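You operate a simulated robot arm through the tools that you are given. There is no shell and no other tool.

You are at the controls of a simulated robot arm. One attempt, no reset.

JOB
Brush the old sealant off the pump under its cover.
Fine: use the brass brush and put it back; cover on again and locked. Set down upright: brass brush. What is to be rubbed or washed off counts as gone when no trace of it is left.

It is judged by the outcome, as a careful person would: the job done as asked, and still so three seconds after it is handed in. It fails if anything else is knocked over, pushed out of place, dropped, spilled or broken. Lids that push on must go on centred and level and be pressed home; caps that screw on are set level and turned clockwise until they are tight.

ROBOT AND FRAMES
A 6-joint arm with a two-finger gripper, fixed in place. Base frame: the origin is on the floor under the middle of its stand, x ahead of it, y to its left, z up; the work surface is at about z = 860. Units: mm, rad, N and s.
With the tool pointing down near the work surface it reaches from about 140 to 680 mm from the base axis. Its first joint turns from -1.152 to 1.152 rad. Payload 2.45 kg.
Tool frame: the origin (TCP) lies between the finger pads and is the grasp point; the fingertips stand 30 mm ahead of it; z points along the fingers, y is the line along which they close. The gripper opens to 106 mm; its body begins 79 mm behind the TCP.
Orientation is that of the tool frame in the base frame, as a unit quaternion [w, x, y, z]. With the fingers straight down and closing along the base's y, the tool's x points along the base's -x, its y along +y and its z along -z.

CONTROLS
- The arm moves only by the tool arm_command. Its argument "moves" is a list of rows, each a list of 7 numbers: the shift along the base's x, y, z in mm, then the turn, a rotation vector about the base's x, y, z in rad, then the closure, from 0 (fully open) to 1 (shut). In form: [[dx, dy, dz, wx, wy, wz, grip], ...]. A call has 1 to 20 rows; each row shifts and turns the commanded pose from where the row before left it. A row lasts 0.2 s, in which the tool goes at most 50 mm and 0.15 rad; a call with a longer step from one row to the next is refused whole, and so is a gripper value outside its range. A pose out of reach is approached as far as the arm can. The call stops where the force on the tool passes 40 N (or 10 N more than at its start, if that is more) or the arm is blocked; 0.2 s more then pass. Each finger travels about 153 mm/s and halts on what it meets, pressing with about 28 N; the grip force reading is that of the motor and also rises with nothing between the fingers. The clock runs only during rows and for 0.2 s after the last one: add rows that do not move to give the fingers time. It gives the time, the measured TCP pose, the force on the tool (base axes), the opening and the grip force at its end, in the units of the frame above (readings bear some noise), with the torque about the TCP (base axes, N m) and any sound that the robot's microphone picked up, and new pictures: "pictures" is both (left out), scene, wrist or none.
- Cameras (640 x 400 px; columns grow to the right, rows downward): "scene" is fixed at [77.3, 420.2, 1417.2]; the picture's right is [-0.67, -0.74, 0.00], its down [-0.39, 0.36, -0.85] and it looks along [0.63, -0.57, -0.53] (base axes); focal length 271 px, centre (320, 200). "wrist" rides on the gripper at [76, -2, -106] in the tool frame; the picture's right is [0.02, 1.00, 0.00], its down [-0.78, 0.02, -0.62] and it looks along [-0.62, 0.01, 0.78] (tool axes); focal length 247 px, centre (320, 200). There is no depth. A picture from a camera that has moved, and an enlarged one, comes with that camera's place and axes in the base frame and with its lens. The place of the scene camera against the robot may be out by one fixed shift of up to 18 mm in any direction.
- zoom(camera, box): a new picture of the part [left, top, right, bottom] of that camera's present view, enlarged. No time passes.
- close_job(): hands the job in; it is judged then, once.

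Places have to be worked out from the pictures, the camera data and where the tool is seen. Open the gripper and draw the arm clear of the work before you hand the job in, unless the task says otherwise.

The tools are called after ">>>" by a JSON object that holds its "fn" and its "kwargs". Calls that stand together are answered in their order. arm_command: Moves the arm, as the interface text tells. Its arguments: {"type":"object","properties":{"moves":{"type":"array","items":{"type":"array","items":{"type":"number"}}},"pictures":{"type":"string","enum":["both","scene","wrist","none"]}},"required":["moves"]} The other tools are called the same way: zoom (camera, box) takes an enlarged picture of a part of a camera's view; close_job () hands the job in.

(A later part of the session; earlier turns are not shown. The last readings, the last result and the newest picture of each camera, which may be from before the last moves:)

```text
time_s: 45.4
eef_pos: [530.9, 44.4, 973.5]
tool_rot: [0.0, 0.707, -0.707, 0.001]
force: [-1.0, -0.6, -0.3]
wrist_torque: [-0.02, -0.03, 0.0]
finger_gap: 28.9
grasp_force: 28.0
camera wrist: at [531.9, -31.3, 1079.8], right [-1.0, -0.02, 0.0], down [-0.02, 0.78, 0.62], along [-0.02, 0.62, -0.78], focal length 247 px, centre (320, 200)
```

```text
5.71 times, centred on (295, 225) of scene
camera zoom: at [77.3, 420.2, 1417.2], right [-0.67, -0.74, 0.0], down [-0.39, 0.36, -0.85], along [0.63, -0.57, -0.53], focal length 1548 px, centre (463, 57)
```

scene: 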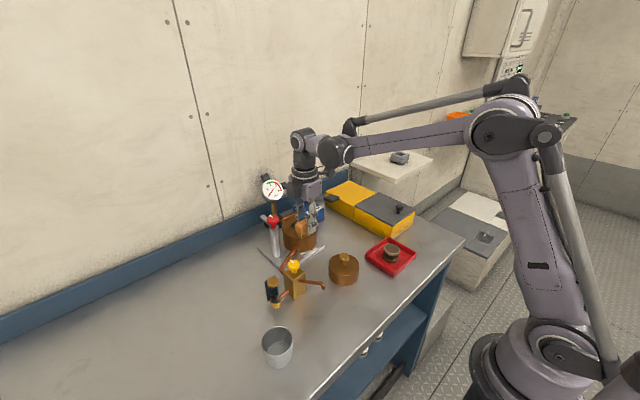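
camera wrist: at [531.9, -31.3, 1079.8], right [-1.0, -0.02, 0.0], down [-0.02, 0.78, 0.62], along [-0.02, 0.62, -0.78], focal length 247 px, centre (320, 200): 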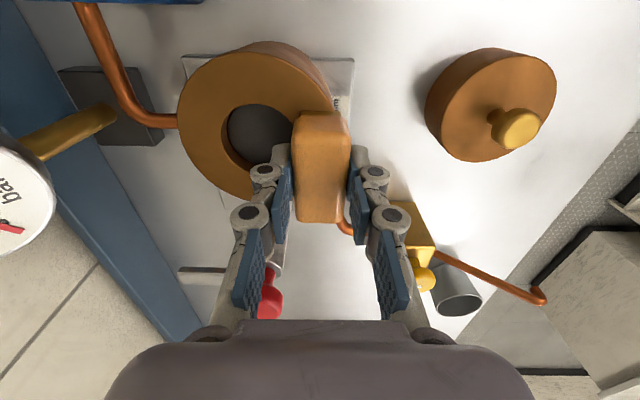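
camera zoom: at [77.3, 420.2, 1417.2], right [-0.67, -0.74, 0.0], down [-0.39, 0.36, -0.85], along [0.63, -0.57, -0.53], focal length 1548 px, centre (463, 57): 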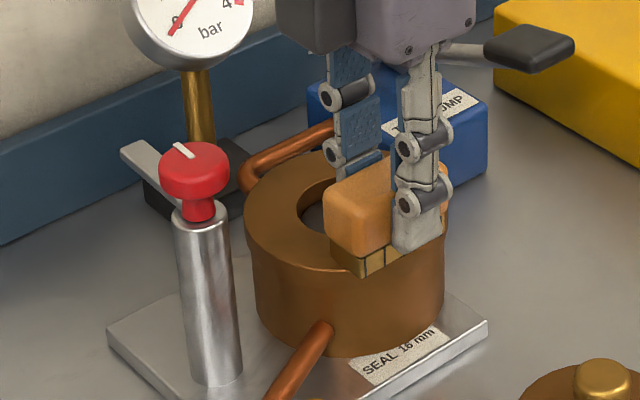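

The contact force has faded to about zero, so the brush may have eased up slightly. I lift to inspect how much sealant remains.

>>> {"fn": "arm_command", "kwargs": {"moves": [[0, 0, 20, 0, 0, 0, 1], [0, 20, 40, 0, 0, 0, 1], [0, 40, 20, 0, 0, 0, 1], [0, 0, 0, 0, 0, 0, 1]]}}

>>> {"fn": "zoom", "kwargs": {"camera": "scene", "box": [260, 200, 330, 270]}}

>>> {"fn": "zoom", "kwargs": {"camera": "wrist", "box": [220, 0, 380, 120]}}

```text
time_s: 46.4
eef_pos: [530.0, 103.6, 1053.9]
tool_rot: [0.001, 0.707, -0.707, -0.001]
force: [-0.5, 0.3, -1.2]
wrist_torque: [0.01, 0.01, 0.01]
finger_gap: 28.9
grasp_force: 28.0
camera wrist: at [531.1, 28.0, 1160.3], right [-1.0, -0.02, 0.0], down [-0.02, 0.78, 0.62], along [-0.01, 0.62, -0.78], focal length 247 px, centre (320, 200)
```

scene: 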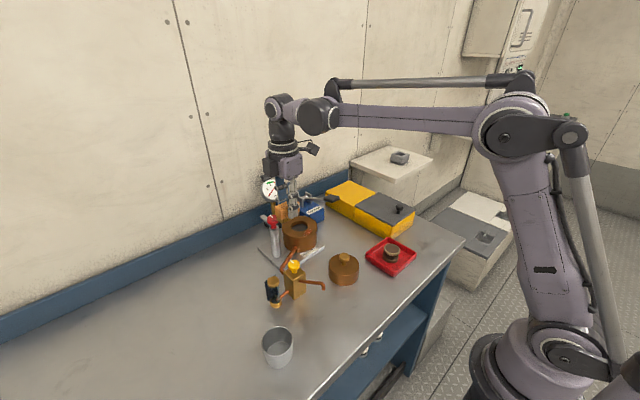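
wrist: 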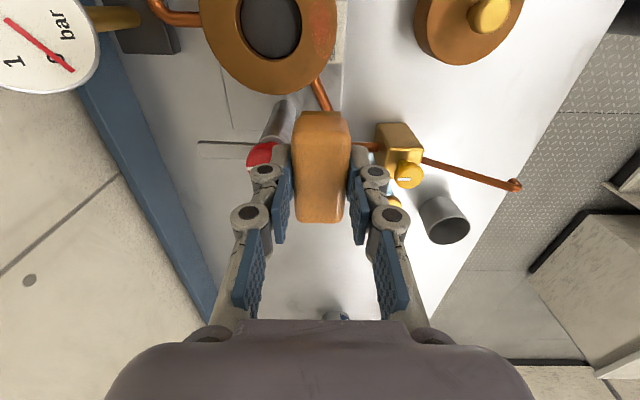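

```text
5.71 times, centred on (295, 235) of scene
camera zoom: at [77.3, 420.2, 1417.2], right [-0.67, -0.74, 0.0], down [-0.39, 0.36, -0.85], along [0.63, -0.57, -0.53], focal length 1548 px, centre (463, 0)
```

zoom: 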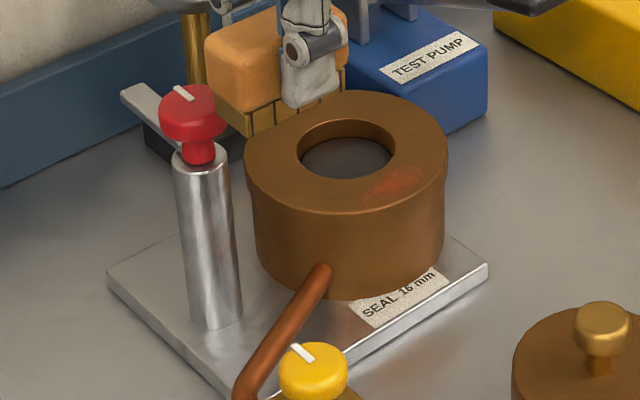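

```text
3.33 times, centred on (300, 60) of wrist
camera zoom: at [531.1, 28.0, 1160.3], right [-1.0, -0.02, 0.0], down [-0.02, 0.78, 0.62], along [-0.01, 0.62, -0.78], focal length 823 px, centre (387, 667)
```

zoom: 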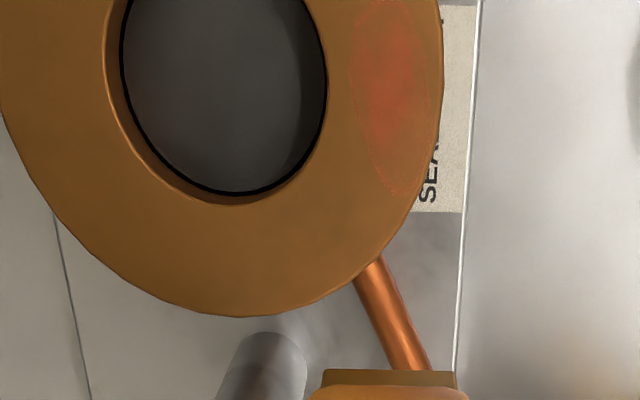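

The patch has faded a lot but is not gone. I return to it, press slightly firmer, and brush with more strokes.

>>> {"fn": "arm_command", "kwargs": {"moves": [[0, -40, -20, 0, 0, 0, 1], [0, -20, -40, 0, 0, 0, 1], [0, 0, -20, 0, 0, 0, 1], [0, 0, -0.7, 0, 0, 0, 1], [0, 0, -0.5, 0, 0, 0, 1], [0, 0, 0, 0, 0, 0, 1]], "pictures": "none"}}

```text
time_s: 47.8
eef_pos: [529.7, 43.3, 971.3]
tool_rot: [-0.002, -0.707, 0.707, 0.001]
force: [-4.6, -1.5, 25.5]
wrist_torque: [-0.12, 0.16, -0.01]
finger_gap: 29.1
grasp_force: 27.9
```

Contact is about 25 N; I ease slightly and run a longer set of strokes along x.

>>> {"fn": "arm_command", "kwargs": {"moves": [[0, 0, 0.3, 0, 0, 0, 1], [-6, 0, 0, 0, 0, 0, 1], [-4, 0, 0, 0, 0, 0, 1], [7, 0, 0, 0, 0, 0, 1], [7, 0, 0, 0, 0, 0, 1], [6, 0, 0, 0, 0, 0, 1], [-7, 0, 0, 0, 0, 0, 1], [-7, 0, 0, 0, 0, 0, 1], [-6, 0, 0, 0, 0, 0, 1], [7, 0, 0, 0, 0, 0, 1], [7, 0, 0, 0, 0, 0, 1], [6, 0, 0, 0, 0, 0, 1], [-7, 0, 0, 0, 0, 0, 1], [-7, 0, 0, 0, 0, 0, 1], [-6, 0, 0, 0, 0, 0, 1], [7, 0, 0, 0, 0, 0, 1], [7, 0, 0, 0, 0, 0, 1], [6, 0, 0, 0, 0, 0, 1], [-7, 0, 0, 0, 0, 0, 1], [-3, 0, 0, 0, 0, 0, 1]], "pictures": "wrist"}}

>>> {"fn": "zoom", "kwargs": {"camera": "wrist", "box": [240, 80, 400, 240]}}

```text
time_s: 52.0
eef_pos: [530.9, 43.8, 973.1]
tool_rot: [0.001, 0.707, -0.707, -0.001]
force: [-0.3, -0.2, -1.4]
wrist_torque: [0.02, 0.01, 0.03]
finger_gap: 29.0
grasp_force: 28.1
camera wrist: at [531.5, -31.3, 1079.3], right [-1.0, -0.02, 0.0], down [-0.02, 0.78, 0.62], along [-0.02, 0.62, -0.78], focal length 247 px, centre (320, 200)
```

wrist: 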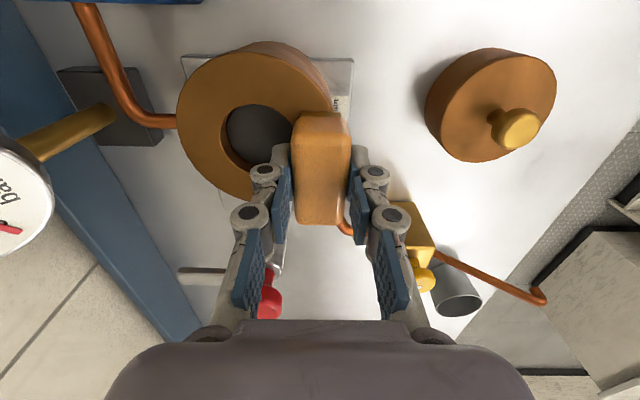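

```text
2.50 times, centred on (320, 160) of wrist
camera zoom: at [531.5, -31.3, 1079.3], right [-1.0, -0.02, 0.0], down [-0.02, 0.78, 0.62], along [-0.02, 0.62, -0.78], focal length 617 px, centre (320, 300)
```

zoom: 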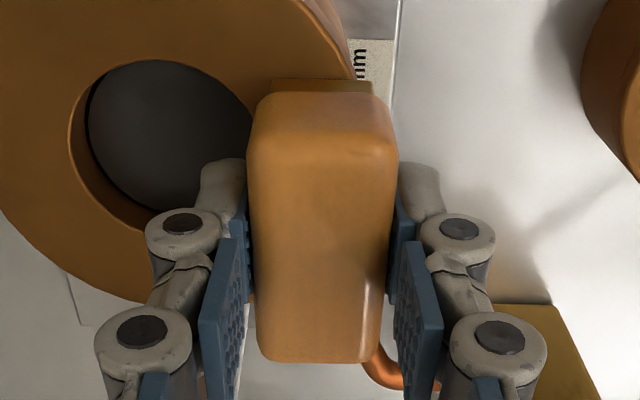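

Force relaxed again (the brush creeps up a little in the grip). I lift and inspect again.

>>> {"fn": "arm_command", "kwargs": {"moves": [[0, 0, 20, 0, 0, 0, 1], [0, 20, 40, 0, 0, 0, 1], [0, 40, 20, 0, 0, 0, 1], [0, 0, 0, 0, 0, 0, 1]], "pictures": "wrist"}}

>>> {"fn": "zoom", "kwargs": {"camera": "scene", "box": [260, 200, 330, 270]}}

>>> {"fn": "zoom", "kwargs": {"camera": "wrist", "box": [220, 0, 380, 120]}}

```text
time_s: 53.0
eef_pos: [529.2, 103.8, 1052.5]
tool_rot: [-0.001, -0.707, 0.707, 0.001]
force: [0.2, -0.9, -1.3]
wrist_torque: [0.03, -0.03, -0.02]
finger_gap: 29.2
grasp_force: 28.1
camera wrist: at [530.9, 28.4, 1159.4], right [-1.0, -0.02, 0.0], down [-0.02, 0.78, 0.62], along [-0.01, 0.62, -0.78], focal length 247 px, centre (320, 200)
```

wrist: 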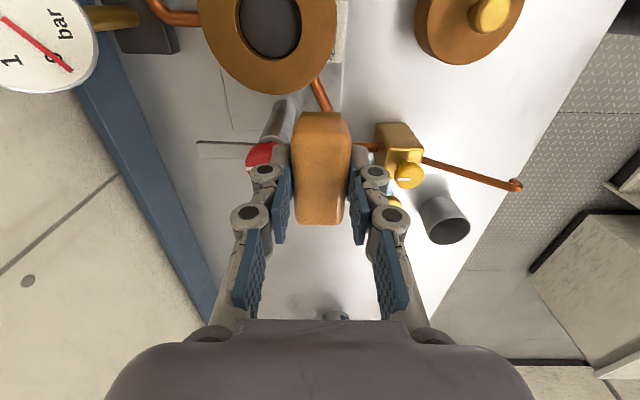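

```text
5.71 times, centred on (295, 235) of scene
camera zoom: at [77.3, 420.2, 1417.2], right [-0.67, -0.74, 0.0], down [-0.39, 0.36, -0.85], along [0.63, -0.57, -0.53], focal length 1548 px, centre (463, 0)
```

zoom: 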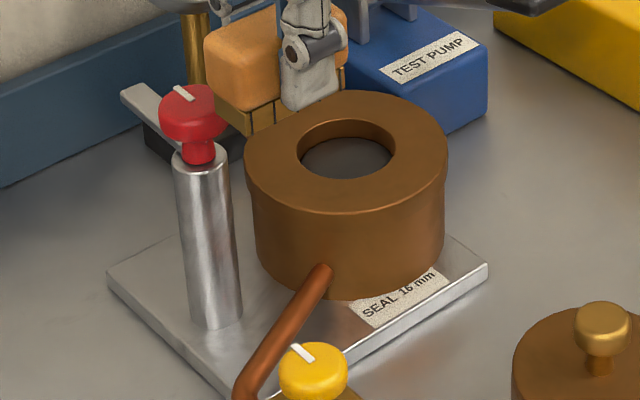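

```text
3.33 times, centred on (300, 60) of wrist
camera zoom: at [530.9, 28.4, 1159.4], right [-1.0, -0.02, 0.0], down [-0.02, 0.78, 0.62], along [-0.01, 0.62, -0.78], focal length 823 px, centre (387, 667)
```

zoom: 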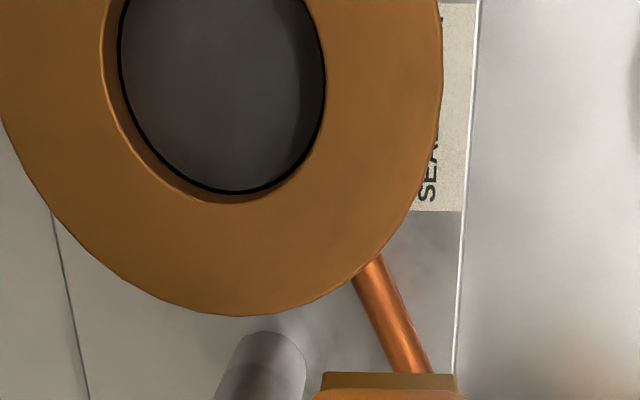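

The patch appears gone; I zoom tightly to check for faint traces.

>>> {"fn": "zoom", "kwargs": {"camera": "scene", "box": [290, 215, 325, 245]}}

>>> {"fn": "zoom", "kwargs": {"camera": "wrist", "box": [290, 0, 350, 60]}}

```text
13.33 times, centred on (308, 230) of scene
camera zoom: at [77.3, 420.2, 1417.2], right [-0.67, -0.74, 0.0], down [-0.39, 0.36, -0.85], along [0.63, -0.57, -0.53], focal length 3612 px, centre (487, -200)
```

zoom: 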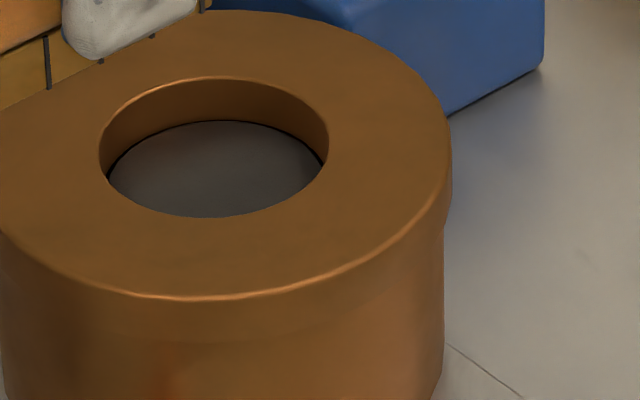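

```text
6.67 times, centred on (320, 30) of wrist
camera zoom: at [530.9, 28.4, 1159.4], right [-1.0, -0.02, 0.0], down [-0.02, 0.78, 0.62], along [-0.01, 0.62, -0.78], focal length 1646 px, centre (320, 1333)
```

zoom: 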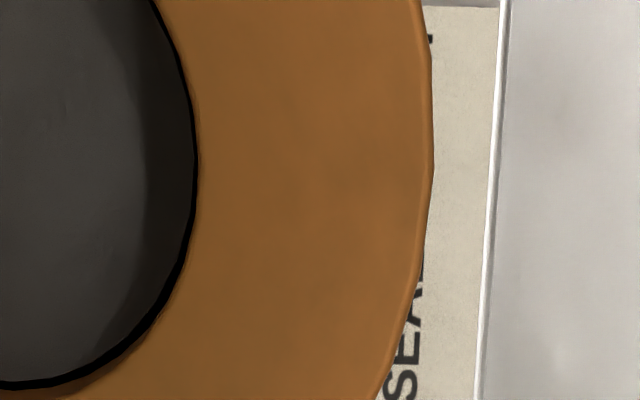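

No trace visible. As insurance against an imperceptible film, I make one more light brushing pass, with x strokes and a small y sweep.

>>> {"fn": "arm_command", "kwargs": {"moves": [[0, -40, -20, 0, 0, 0, 1], [0, -20, -40, 0, 0, 0, 1], [0, 0, -20, 0, 0, 0, 1], [0, 0, -0.8, 0, 0, 0, 1], [-6, 0, -0.2, 0, 0, 0, 1], [-4, 0, 0, 0, 0, 0, 1], [7, 0, 0, 0, 0, 0, 1], [7, 0, 0, 0, 0, 0, 1], [6, 0, 0, 0, 0, 0, 1], [-7, -4, 0, 0, 0, 0, 1], [-7, -4, 0, 0, 0, 0, 1], [-6, 0, 0, 0, 0, 0, 1], [7, 4, 0, 0, 0, 0, 1], [7, 4, 0, 0, 0, 0, 1], [6, 4, 0, 0, 0, 0, 1], [-7, 4, 0, 0, 0, 0, 1], [-7, 0, 0, 0, 0, 0, 1], [-6, -4, 0, 0, 0, 0, 1], [7, -4, 0, 0, 0, 0, 1], [3, 0, 0, 0, 0, 0, 1]], "pictures": "none"}}

>>> {"fn": "arm_command", "kwargs": {"moves": [[0, 0, 20, 0, 0, 0, 1], [0, 20, 40, 0, 0, 0, 1], [0, 40, 20, 0, 0, 0, 1], [0, 0, 0, 0, 0, 0, 1]], "pictures": "both"}}

>>> {"fn": "zoom", "kwargs": {"camera": "scene", "box": [265, 170, 330, 260]}}

>>> {"fn": "zoom", "kwargs": {"camera": "wrist", "box": [240, 80, 400, 240]}}

```text
time_s: 57.2
eef_pos: [531.2, 45.0, 971.3]
tool_rot: [0.002, 0.708, -0.707, -0.001]
force: [-6.7, 1.0, 15.4]
wrist_torque: [0.07, 0.11, 0.03]
finger_gap: 29.0
grasp_force: 27.9
```

```text
time_s: 58.2
eef_pos: [530.4, 103.8, 1049.5]
tool_rot: [0.001, 0.707, -0.707, 0.0]
force: [-0.4, 1.0, -1.4]
wrist_torque: [-0.02, 0.0, 0.01]
finger_gap: 29.1
grasp_force: 28.0
camera wrist: at [531.3, 28.7, 1156.3], right [-1.0, -0.02, 0.0], down [-0.02, 0.78, 0.62], along [-0.01, 0.62, -0.78], focal length 247 px, centre (320, 200)
```

scene: 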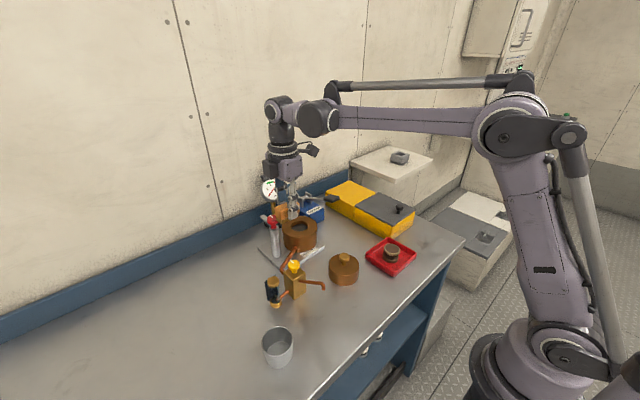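
wrist: 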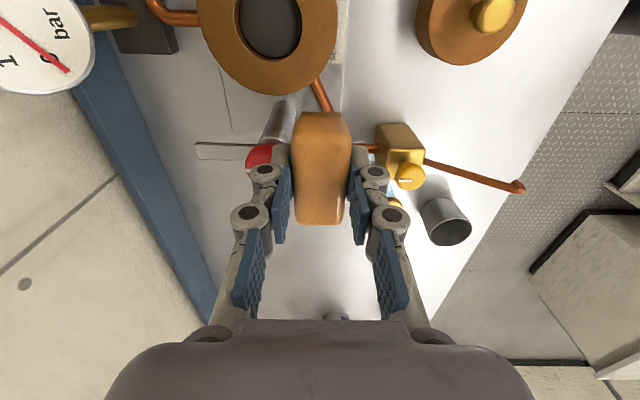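

```text
4.44 times, centred on (298, 215) of scene
camera zoom: at [77.3, 420.2, 1417.2], right [-0.67, -0.74, 0.0], down [-0.39, 0.36, -0.85], along [0.63, -0.57, -0.53], focal length 1204 px, centre (420, 133)
```

zoom: 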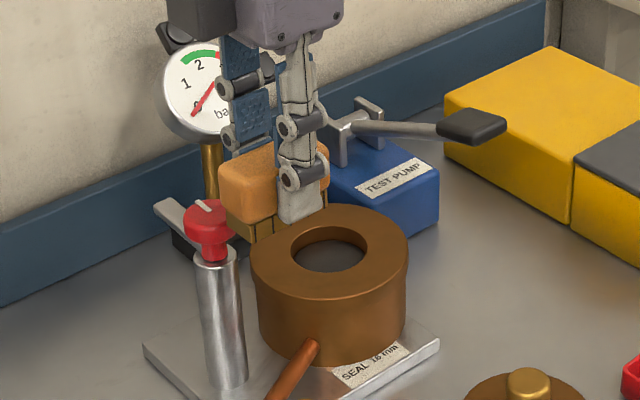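

```text
2.50 times, centred on (320, 160) of wrist
camera zoom: at [531.3, 28.7, 1156.3], right [-1.0, -0.02, 0.0], down [-0.02, 0.78, 0.62], along [-0.01, 0.62, -0.78], focal length 617 px, centre (320, 300)
```

zoom: 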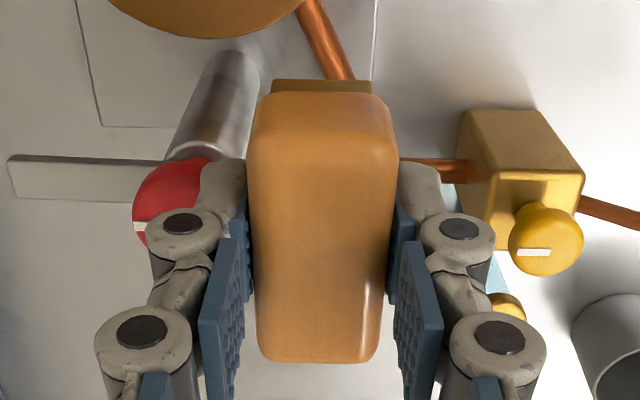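

The ring is clean and the brush sits level in the grip. I carry it back to its original spot (net return from here: −117, +273, −147 mm), stopping a bit above the bench.

>>> {"fn": "arm_command", "kwargs": {"moves": [[0, 0, 15, 0, 0, 0, 1], [-14, 34, 0, 0, 0, 0, 1], [-14, 34, 0, 0, 0, 0, 1], [-14, 34, 0, 0, 0, 0, 1], [-15, 34, 0, 0, 0, 0, 1], [-15, 34, 0, 0, 0, 0, 1], [-15, 34, 0, 0, 0, 0, 1], [-15, 34, 0, 0, 0, 0, 1], [-15, 35, 0, 0, 0, 0, 1], [0, 0, -40, 0, 0, 0, 1], [0, 0, -40, 0, 0, 0, 1], [0, 0, -40, 0, 0, 0, 1], [0, 0, -30, 0, 0, 0, 1], [0, 0, 0, 0, 0, 0, 1]]}}

>>> {"fn": "zoom", "kwargs": {"camera": "scene", "box": [160, 290, 320, 390]}}

```text
time_s: 61.2
eef_pos: [415.8, 379.4, 916.9]
tool_rot: [-0.001, -0.707, 0.707, 0.001]
force: [0.0, 0.3, -0.9]
wrist_torque: [0.01, 0.01, -0.02]
finger_gap: 29.0
grasp_force: 27.9
camera wrist: at [415.7, 303.0, 1022.7], right [-1.0, -0.02, 0.0], down [-0.02, 0.78, 0.62], along [-0.02, 0.62, -0.78], focal length 247 px, centre (320, 200)
```

scene: 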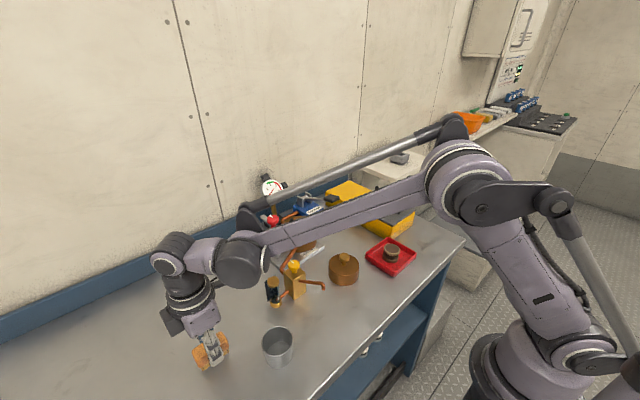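
wrist: 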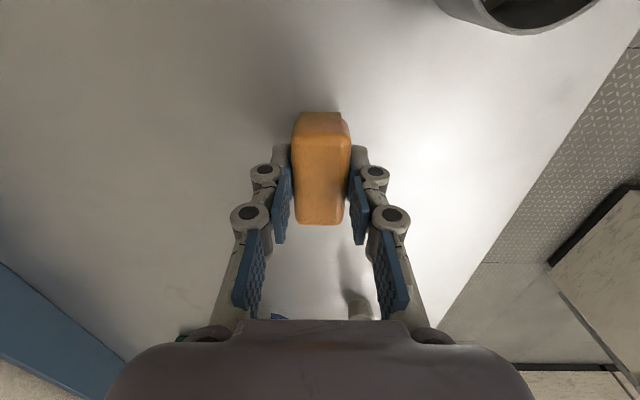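

```text
4.00 times, centred on (240, 340) of scene
camera zoom: at [77.3, 420.2, 1417.2], right [-0.67, -0.74, 0.0], down [-0.39, 0.36, -0.85], along [0.63, -0.57, -0.53], focal length 1084 px, centre (640, -360)
```

zoom: 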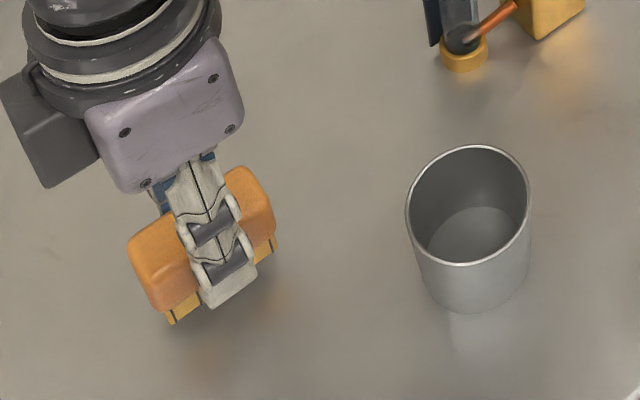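

I'm about 2 mm off the original spot by the readings; I correct (−2.2, −2) and lower in small steps until contact.

>>> {"fn": "arm_command", "kwargs": {"moves": [[-2.2, -2, -8, 0, 0, 0, 1], [0, 0, -3, 0, 0, 0, 1], [0, 0, -2, 0, 0, 0, 1], [0, 0, -1.5, 0, 0, 0, 1], [0, 0, 0, 0, 0, 0, 1]]}}

>>> {"fn": "zoom", "kwargs": {"camera": "scene", "box": [160, 290, 320, 390]}}

```text
time_s: 62.4
eef_pos: [411.4, 375.0, 902.2]
tool_rot: [0.0, 0.707, -0.707, 0.0]
force: [0.5, -1.2, -0.6]
wrist_torque: [0.01, -0.02, -0.01]
finger_gap: 29.0
grasp_force: 28.3
camera wrist: at [412.1, 300.5, 1008.5], right [-1.0, -0.02, 0.0], down [-0.02, 0.78, 0.62], along [-0.02, 0.62, -0.78], focal length 247 px, centre (320, 200)
```

scene: 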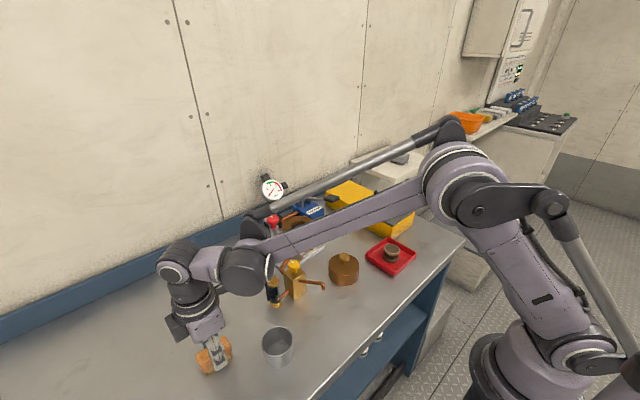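
wrist: 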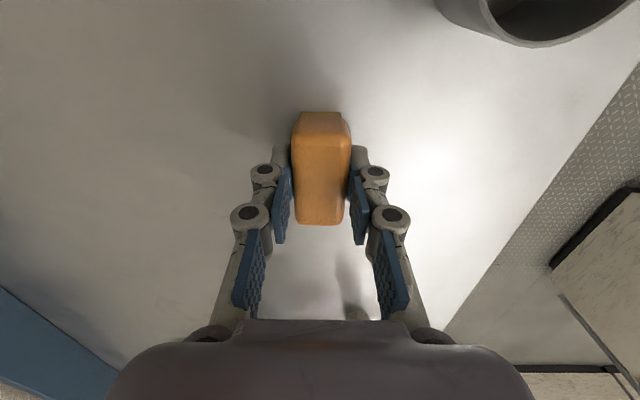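

```text
4.00 times, centred on (240, 340) of scene
camera zoom: at [77.3, 420.2, 1417.2], right [-0.67, -0.74, 0.0], down [-0.39, 0.36, -0.85], along [0.63, -0.57, -0.53], focal length 1084 px, centre (640, -360)
```

zoom: 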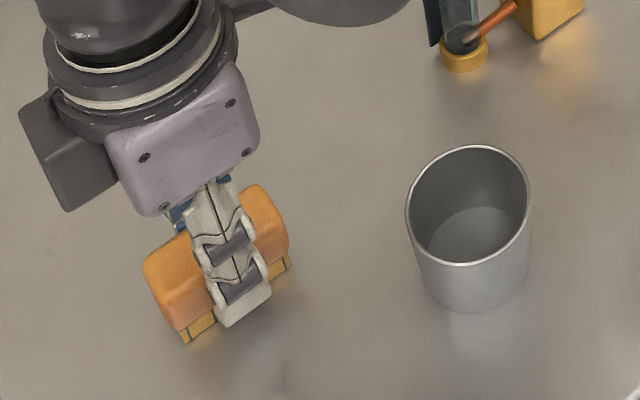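

Comparing with the original scene pixels, I'm now ~1.5 mm short in x and ~1 mm in y; I correct and keep lowering gently to contact.

>>> {"fn": "arm_command", "kwargs": {"moves": [[1.5, 1.1, 0, 0, 0, 0, 1], [0, 0, -1, 0, 0, 0, 1], [0, 0, -1, 0, 0, 0, 1], [0, 0, 0, 0, 0, 0, 1]], "pictures": "none"}}

```text
time_s: 63.4
eef_pos: [412.5, 377.1, 901.1]
tool_rot: [0.001, 0.708, -0.706, -0.002]
force: [-0.8, 2.7, 25.3]
wrist_torque: [0.07, 0.03, -0.01]
finger_gap: 29.2
grasp_force: 27.6
```

Contact (25 N) at z ≈ 901. I ease the push, open the fingers, and check before rising.

>>> {"fn": "arm_command", "kwargs": {"moves": [[0, 0, 1, 0, 0, 0, 1], [0, 0, 0, 0, 0, 0, 0.65], [0, 0, 0, 0, 0, 0, 0.5], [0, 0, 0, 0, 0, 0, 0.4], [0, 0, 0, 0, 0, 0, 0.4]]}}

>>> {"fn": "zoom", "kwargs": {"camera": "scene", "box": [160, 290, 320, 390]}}

```text
time_s: 64.6
eef_pos: [412.9, 376.7, 900.9]
tool_rot: [-0.001, -0.707, 0.707, 0.001]
force: [0.1, 0.0, 0.3]
wrist_torque: [0.0, 0.02, 0.01]
finger_gap: 63.5
grasp_force: 0.0
camera wrist: at [414.3, 301.4, 1007.6], right [-1.0, -0.02, 0.0], down [-0.02, 0.78, 0.62], along [-0.02, 0.62, -0.78], focal length 247 px, centre (320, 200)
```

scene: 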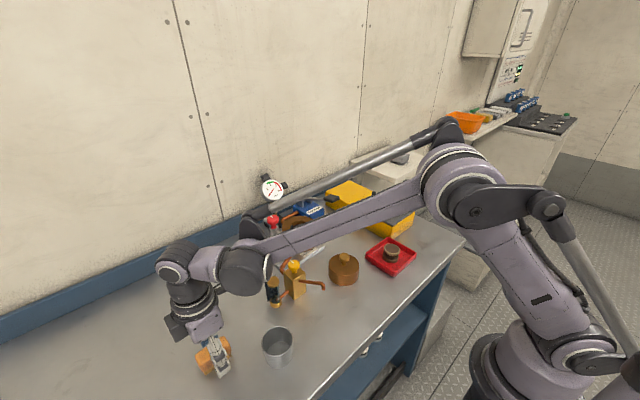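
wrist: 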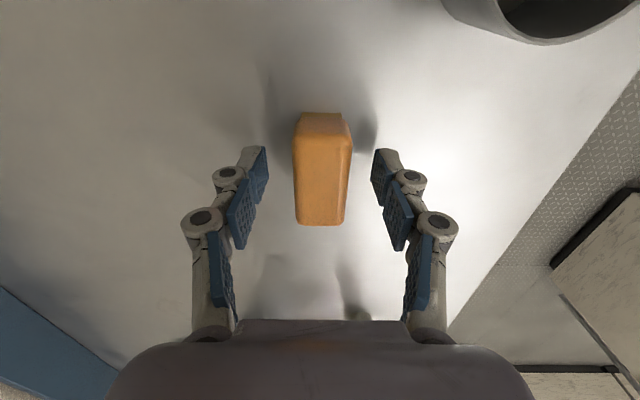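

```text
4.00 times, centred on (240, 340) of scene
camera zoom: at [77.3, 420.2, 1417.2], right [-0.67, -0.74, 0.0], down [-0.39, 0.36, -0.85], along [0.63, -0.57, -0.53], focal length 1084 px, centre (640, -360)
```

zoom: 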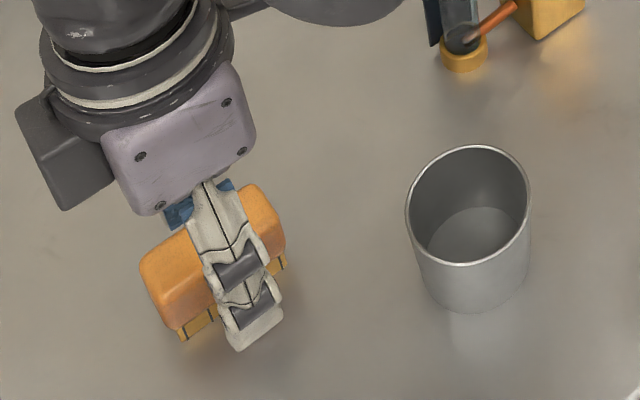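

The brush stands at its original place (scene pixels match within a pixel). I rise clear, then travel to the cover while yawing back to 0.

>>> {"fn": "arm_command", "kwargs": {"moves": [[0, 0, 20, 0, 0, 0, 0.4], [0, 0, 40, 0, 0, 0, 0.4], [0, 0, 50, 0, 0, 0, 0.4], [0, 0, 50, 0, 0, 0, 0.4], [-1.33, -31.46, 0, 0, 0, -0.1428, 0.4], [-1.33, -31.46, 0, 0, 0, -0.1428, 0.4], [-1.33, -31.46, 0, 0, 0, -0.1428, 0.4], [-1.33, -31.46, 0, 0, 0, -0.1428, 0.4], [-1.33, -31.46, 0, 0, 0, -0.1428, 0.4], [-1.33, -31.46, 0, 0, 0, -0.1428, 0.4], [-1.33, -31.46, 0, 0, 0, -0.1428, 0.5], [-1.33, -31.46, 0, 0, 0, -0.1428, 0.5], [-1.33, -31.46, 0, 0, 0, -0.1428, 0.6], [-1.33, -31.46, 0, 0, 0, -0.1428, 0.6], [-1.3, -31.5, 0, 0, 0, -0.1428, 0.6], [0, 0, -30, 0, 0, 0, 0.6], [0, 0, -30, 0, 0, 0, 0.6], [0, 0, 0, 0, 0, 0, 0.6]]}}

>>> {"fn": "zoom", "kwargs": {"camera": "wrist", "box": [240, 60, 400, 240]}}

>>> {"fn": "zoom", "kwargs": {"camera": "scene", "box": [160, 290, 320, 390]}}

```text
time_s: 68.4
eef_pos: [396.5, 31.1, 1000.0]
tool_rot: [0.0, 0.0, 1.0, 0.001]
force: [0.5, -0.6, 0.1]
wrist_torque: [0.0, 0.02, -0.01]
finger_gap: 42.7
grasp_force: 0.0
camera wrist: at [319.6, 30.4, 1106.3], right [-0.02, 1.0, 0.0], down [0.78, 0.02, 0.62], along [0.62, 0.02, -0.78], focal length 247 px, centre (320, 200)
```

scene: 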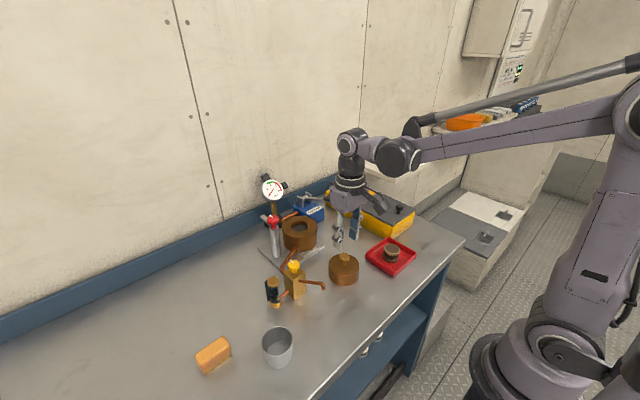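
wrist: 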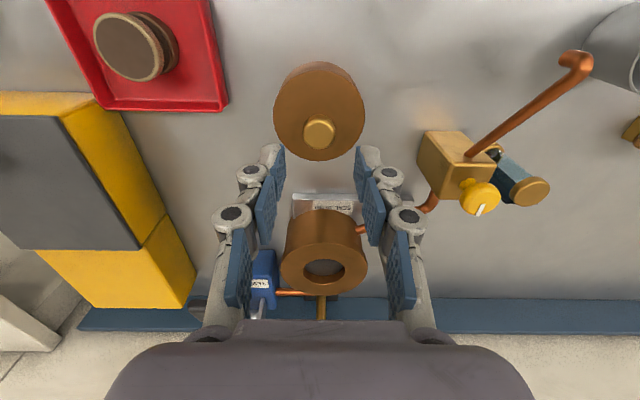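

```text
2.22 times, centred on (320, 150) of wrist
camera zoom: at [319.6, 30.4, 1106.3], right [-0.02, 1.0, 0.0], down [0.78, 0.02, 0.62], along [0.62, 0.02, -0.78], focal length 549 px, centre (320, 311)
```

zoom: 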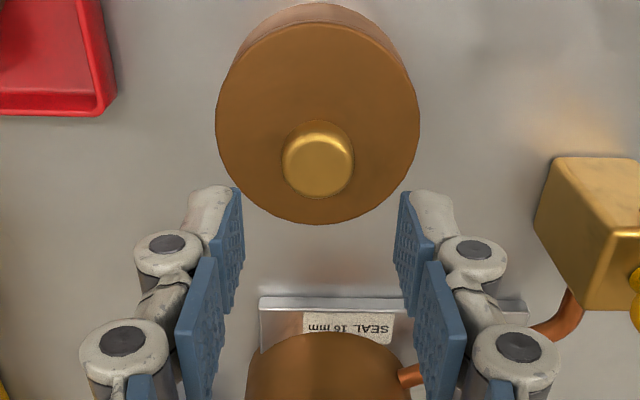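

```text
4.00 times, centred on (240, 340) of scene
camera zoom: at [77.3, 420.2, 1417.2], right [-0.67, -0.74, 0.0], down [-0.39, 0.36, -0.85], along [0.63, -0.57, -0.53], focal length 1084 px, centre (640, -360)
```

zoom: 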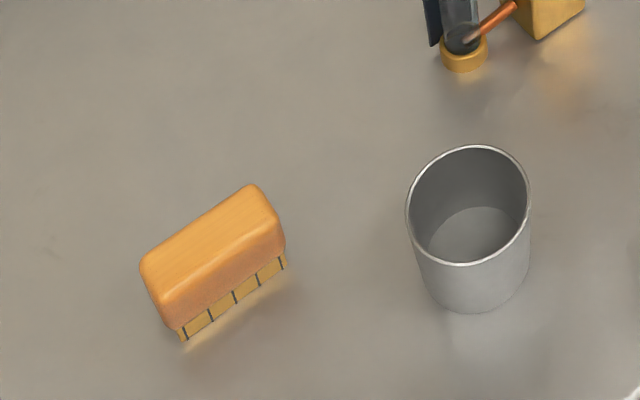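

The brush is upright in its original place. For the cover, its knob images about 2.7 mm ahead of the tool axis, so I correct x and lower to the same grip height (z ≈ 933.5).

>>> {"fn": "arm_command", "kwargs": {"moves": [[2.7, -0.3, -20, 0, 0, 0, 0.6], [0, 0, -25, 0, 0, 0, 0.6], [0, 0, -21, 0, 0, 0, 0.6], [0, 0, 0, 0, 0, 0, 0.6]], "pictures": "wrist"}}

>>> {"fn": "zoom", "kwargs": {"camera": "wrist", "box": [240, 90, 400, 250]}}

```text
time_s: 69.4
eef_pos: [401.4, 29.4, 934.3]
tool_rot: [0.0, 0.0, 1.0, 0.001]
force: [-0.5, 1.0, 1.2]
wrist_torque: [0.02, 0.02, 0.03]
finger_gap: 42.4
grasp_force: 0.0
camera wrist: at [323.7, 29.3, 1040.4], right [-0.02, 1.0, 0.0], down [0.78, 0.02, 0.62], along [0.62, 0.02, -0.78], focal length 247 px, centre (320, 200)
```

wrist: 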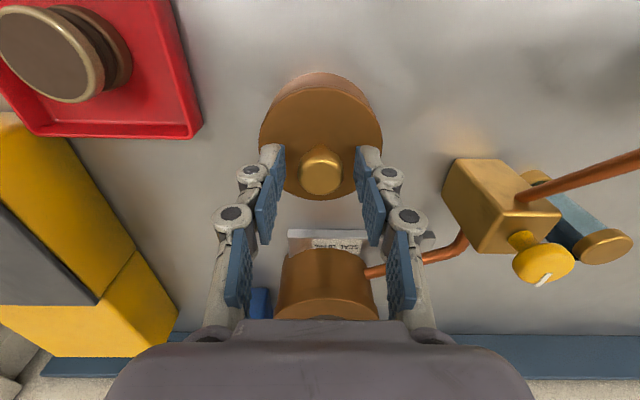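

```text
2.50 times, centred on (320, 170) of wrist
camera zoom: at [323.7, 29.3, 1040.4], right [-0.02, 1.0, 0.0], down [0.78, 0.02, 0.62], along [0.62, 0.02, -0.78], focal length 617 px, centre (320, 275)
```

zoom: 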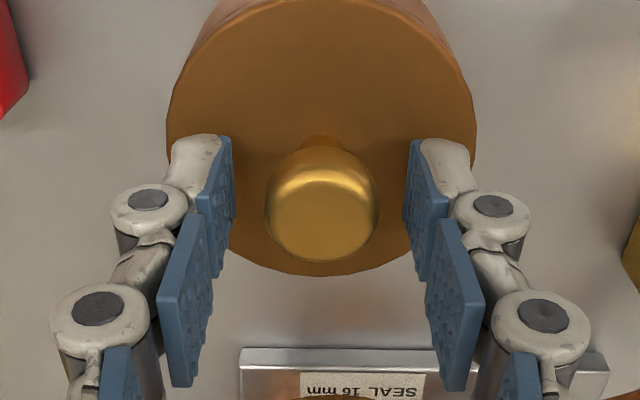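

Compared with the earlier grip picture the tool is ~1.2 mm too far in x; I trim that and close on the knob.

>>> {"fn": "arm_command", "kwargs": {"moves": [[-1.2, 0.6, 0, 0, 0, 0, 0.6], [0, 0, 0, 0, 0, 0, 0.75], [0, 0, 0, 0, 0, 0, 1], [0, 0, 0, 0, 0, 0, 1], [0, 0, 0, 0, 0, 0, 1]], "pictures": "wrist"}}

>>> {"fn": "zoom", "kwargs": {"camera": "wrist", "box": [240, 90, 400, 250]}}

```text
time_s: 70.6
eef_pos: [400.7, 30.1, 934.4]
tool_rot: [0.0, 0.0, 1.0, 0.001]
force: [1.1, 0.3, 0.0]
wrist_torque: [0.0, 0.0, -0.01]
finger_gap: 24.0
grasp_force: 27.5
camera wrist: at [322.8, 30.0, 1041.0], right [-0.02, 1.0, 0.0], down [0.78, 0.02, 0.62], along [0.62, 0.02, -0.78], focal length 247 px, centre (320, 200)
```

wrist: 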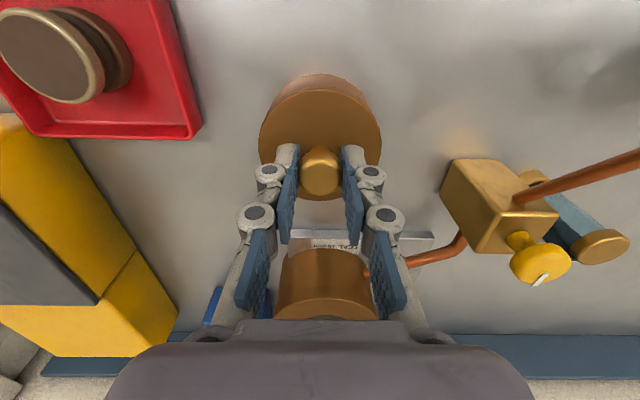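

```text
2.50 times, centred on (320, 170) of wrist
camera zoom: at [322.8, 30.0, 1041.0], right [-0.02, 1.0, 0.0], down [0.78, 0.02, 0.62], along [0.62, 0.02, -0.78], focal length 617 px, centre (320, 275)
```

zoom: 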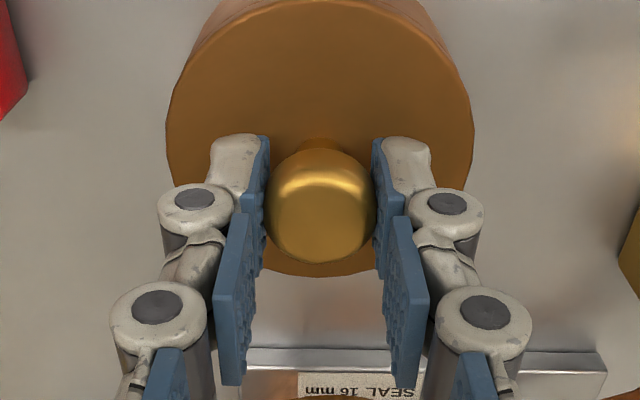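

The grip matches the original one (knob at the same image place). I lift the cover and carry it back above the pump, aiming for the pose where I first gripped it.

>>> {"fn": "arm_command", "kwargs": {"moves": [[0, 0, 5, 0, 0, 0, 1], [0, 0, 15, 0, 0, 0, 1], [0, 0, 35, 0, 0, 0, 1], [0, 0, 45, 0, 0, 0, 1], [0, 0, 35, 0, 0, 0, 1], [34, 2, 0, 0, 0, 0, 1], [34, 2, 0, 0, 0, 0, 1], [34, 2, 0, 0, 0, 0, 1], [34, 2, 0, 0, 0, 0, 1], [32.5, 1.9, 0, 0, 0, 0, 1], [0, 0, 0, 0, 0, 0, 1], [0, 0, 0, 0, 0, 0, 1]]}}

>>> {"fn": "zoom", "kwargs": {"camera": "scene", "box": [235, 145, 335, 265]}}

>>> {"fn": "zoom", "kwargs": {"camera": "wrist", "box": [240, 20, 400, 200]}}

```text
time_s: 73.2
eef_pos: [569.8, 40.7, 1069.9]
tool_rot: [0.0, -0.001, 1.0, 0.001]
force: [-0.8, 0.4, -2.6]
wrist_torque: [0.02, 0.01, -0.06]
finger_gap: 24.4
grasp_force: 27.7
camera wrist: at [492.5, 39.6, 1175.7], right [-0.02, 1.0, 0.0], down [0.78, 0.02, 0.62], along [0.62, 0.02, -0.78], focal length 247 px, centre (320, 200)
```

scene: 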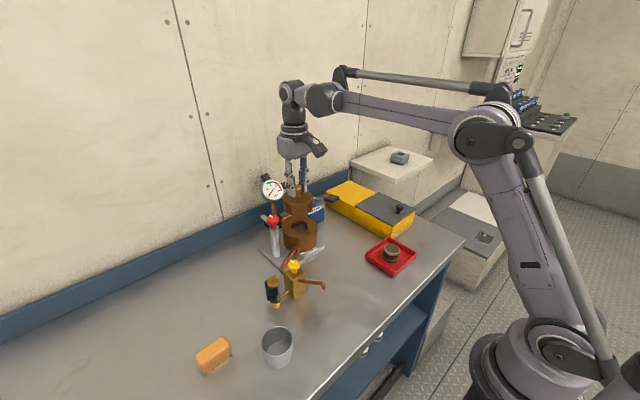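
wrist: 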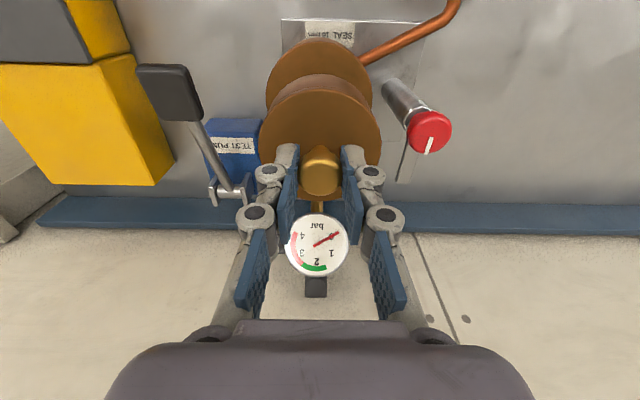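

```text
3.33 times, centred on (285, 205) of scene
camera zoom: at [77.3, 420.2, 1417.2], right [-0.67, -0.74, 0.0], down [-0.39, 0.36, -0.85], along [0.63, -0.57, -0.53], focal length 903 px, centre (437, 183)
```

zoom: 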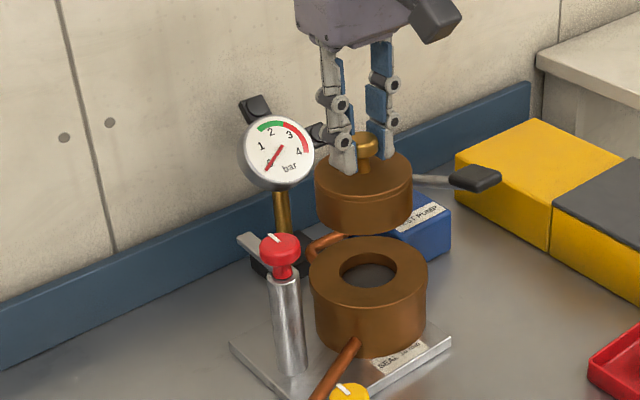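

```text
2.22 times, centred on (320, 110) of wrist
camera zoom: at [492.5, 39.6, 1175.7], right [-0.02, 1.0, 0.0], down [0.78, 0.02, 0.62], along [0.62, 0.02, -0.78], focal length 549 px, centre (320, 400)
```

zoom: 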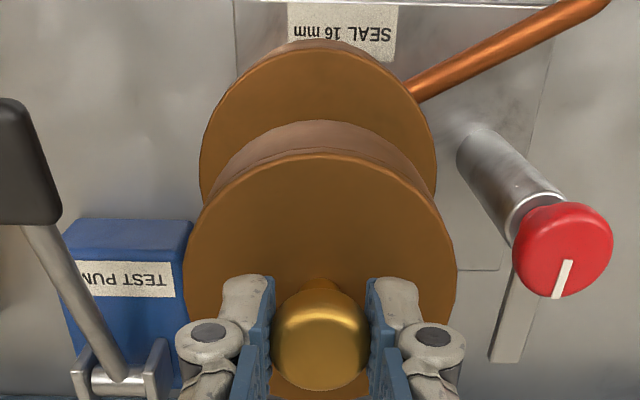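

The cover hangs above the ring, possibly ~1 mm far in x. I trim x by −1, lower to just above the face, and compare fixed features with the original grip picture.

>>> {"fn": "arm_command", "kwargs": {"moves": [[-1, 0, -25, 0, 0, 0, 1], [0, 0, -20, 0, 0, 0, 1], [0, 0, -12, 0, 0, 0, 1], [0, 0, -3, 0, 0, 0, 1], [0, 0, 0, 0, 0, 0, 1]]}}

>>> {"fn": "zoom", "kwargs": {"camera": "wrist", "box": [240, 30, 400, 210]}}

>>> {"fn": "zoom", "kwargs": {"camera": "scene", "box": [235, 165, 335, 265]}}

```text
time_s: 74.4
eef_pos: [567.8, 39.4, 1010.4]
tool_rot: [0.0, 0.0, 1.0, 0.001]
force: [0.4, -0.8, -2.8]
wrist_torque: [-0.01, -0.01, -0.01]
finger_gap: 24.6
grasp_force: 28.3
camera wrist: at [490.3, 39.1, 1116.9], right [-0.02, 1.0, 0.0], down [0.78, 0.02, 0.62], along [0.62, 0.02, -0.78], focal length 247 px, centre (320, 200)
```

scene: 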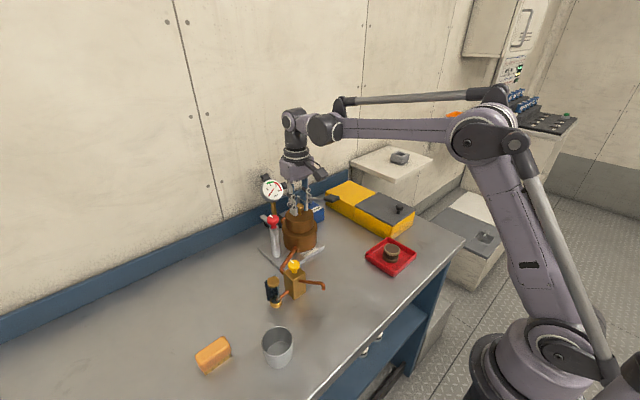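
wrist: 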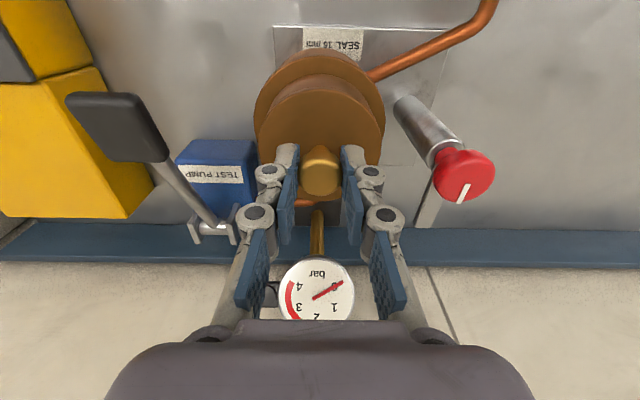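

```text
2.22 times, centred on (320, 120) of wrist
camera zoom: at [490.3, 39.1, 1116.9], right [-0.02, 1.0, 0.0], down [0.78, 0.02, 0.62], along [0.62, 0.02, -0.78], focal length 549 px, centre (320, 378)
```

zoom: 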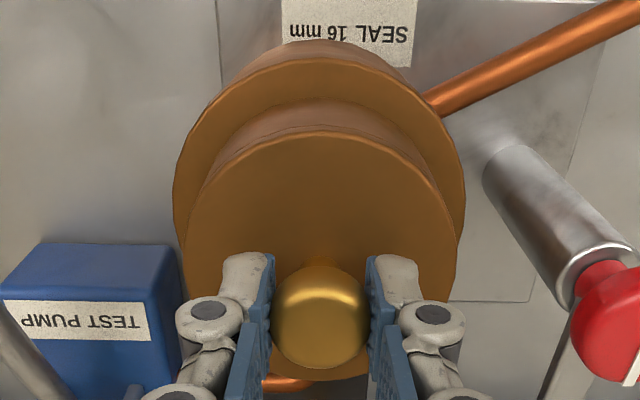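

```text
4.00 times, centred on (285, 215) of scene
camera zoom: at [77.3, 420.2, 1417.2], right [-0.67, -0.74, 0.0], down [-0.39, 0.36, -0.85], along [0.63, -0.57, -0.53], focal length 1084 px, centre (460, 140)
```

zoom: 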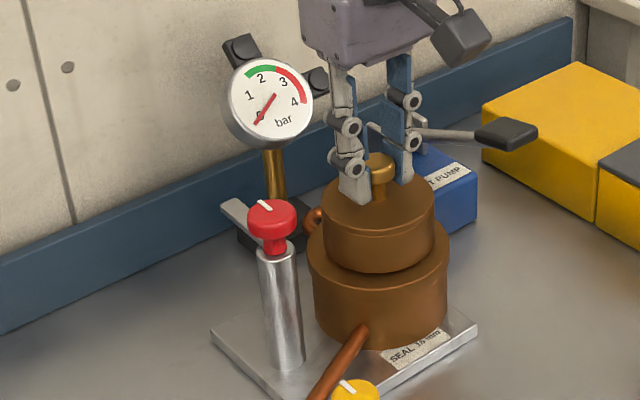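

Readings say ~1 mm short in x and ~0.9 in y; I correct, lower 3 mm (still hovering), and compare the same zoom box as at the original grip.

>>> {"fn": "arm_command", "kwargs": {"moves": [[1.1, 1, 0, 0, 0, 0, 1], [0, 0, -3, 0, 0, 0, 1], [0, 0, 0, 0, 0, 0, 1], [0, 0, 0, 0, 0, 0, 1]], "pictures": "wrist"}}

>>> {"fn": "zoom", "kwargs": {"camera": "wrist", "box": [240, 90, 400, 250]}}

>>> {"fn": "zoom", "kwargs": {"camera": "scene", "box": [235, 165, 335, 265]}}

```text
time_s: 75.4
eef_pos: [568.8, 42.2, 1006.5]
tool_rot: [0.001, -0.001, 1.0, 0.001]
force: [-0.4, 0.0, -3.0]
wrist_torque: [0.0, -0.02, 0.01]
finger_gap: 24.5
grasp_force: 28.5
camera wrist: at [492.0, 40.7, 1113.6], right [-0.02, 1.0, 0.0], down [0.78, 0.02, 0.62], along [0.62, 0.02, -0.78], focal length 247 px, centre (320, 200)
```

wrist: 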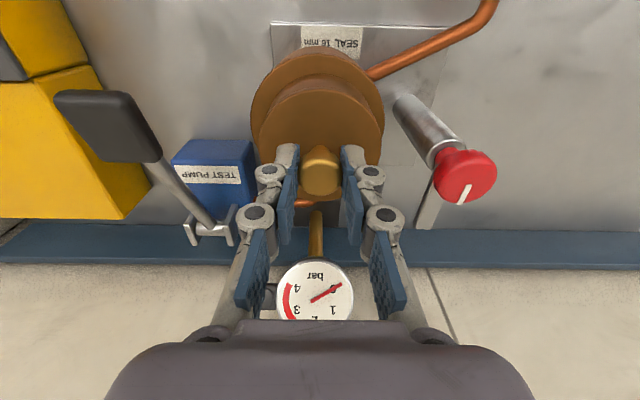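

```text
2.50 times, centred on (320, 170) of wrist
camera zoom: at [492.0, 40.7, 1113.6], right [-0.02, 1.0, 0.0], down [0.78, 0.02, 0.62], along [0.62, 0.02, -0.78], focal length 617 px, centre (320, 275)
```

zoom: 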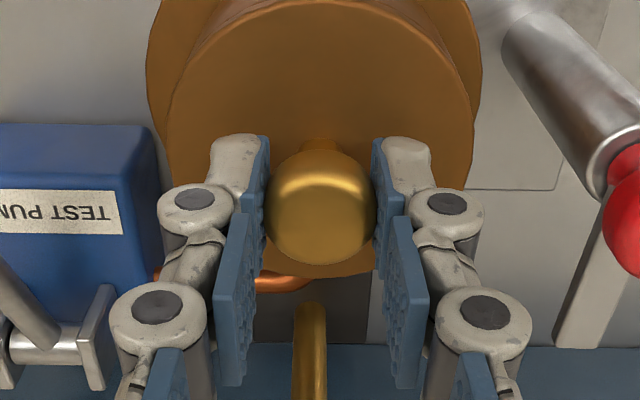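

```text
4.00 times, centred on (285, 215) of scene
camera zoom: at [77.3, 420.2, 1417.2], right [-0.67, -0.74, 0.0], down [-0.39, 0.36, -0.85], along [0.63, -0.57, -0.53], focal length 1084 px, centre (460, 140)
```

zoom: 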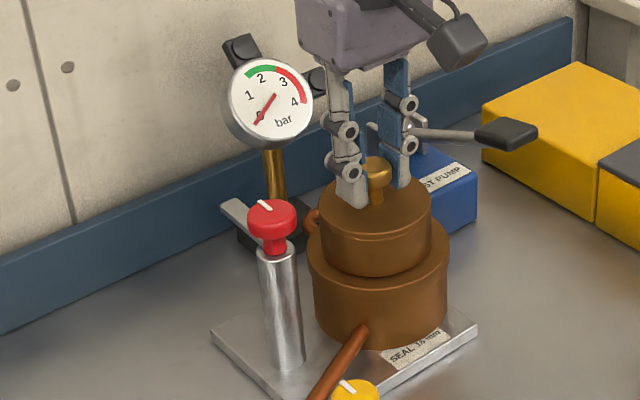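

Compared with the original picture I'm now about 0.7 mm over in both y and x; I trim that and lower in 1 mm steps onto the ring.

>>> {"fn": "arm_command", "kwargs": {"moves": [[-0.7, -0.7, 0, 0, 0, 0, 1], [0, 0, -1, 0, 0, 0, 1], [0, 0, -1, 0, 0, 0, 1], [0, 0, 0, 0, 0, 0, 1]], "pictures": "none"}}

```text
time_s: 76.4
eef_pos: [568.1, 39.8, 1004.2]
tool_rot: [0.0, 0.0, 1.0, 0.001]
force: [0.3, -0.4, -2.1]
wrist_torque: [-0.01, 0.04, 0.02]
finger_gap: 24.1
grasp_force: 27.6
```

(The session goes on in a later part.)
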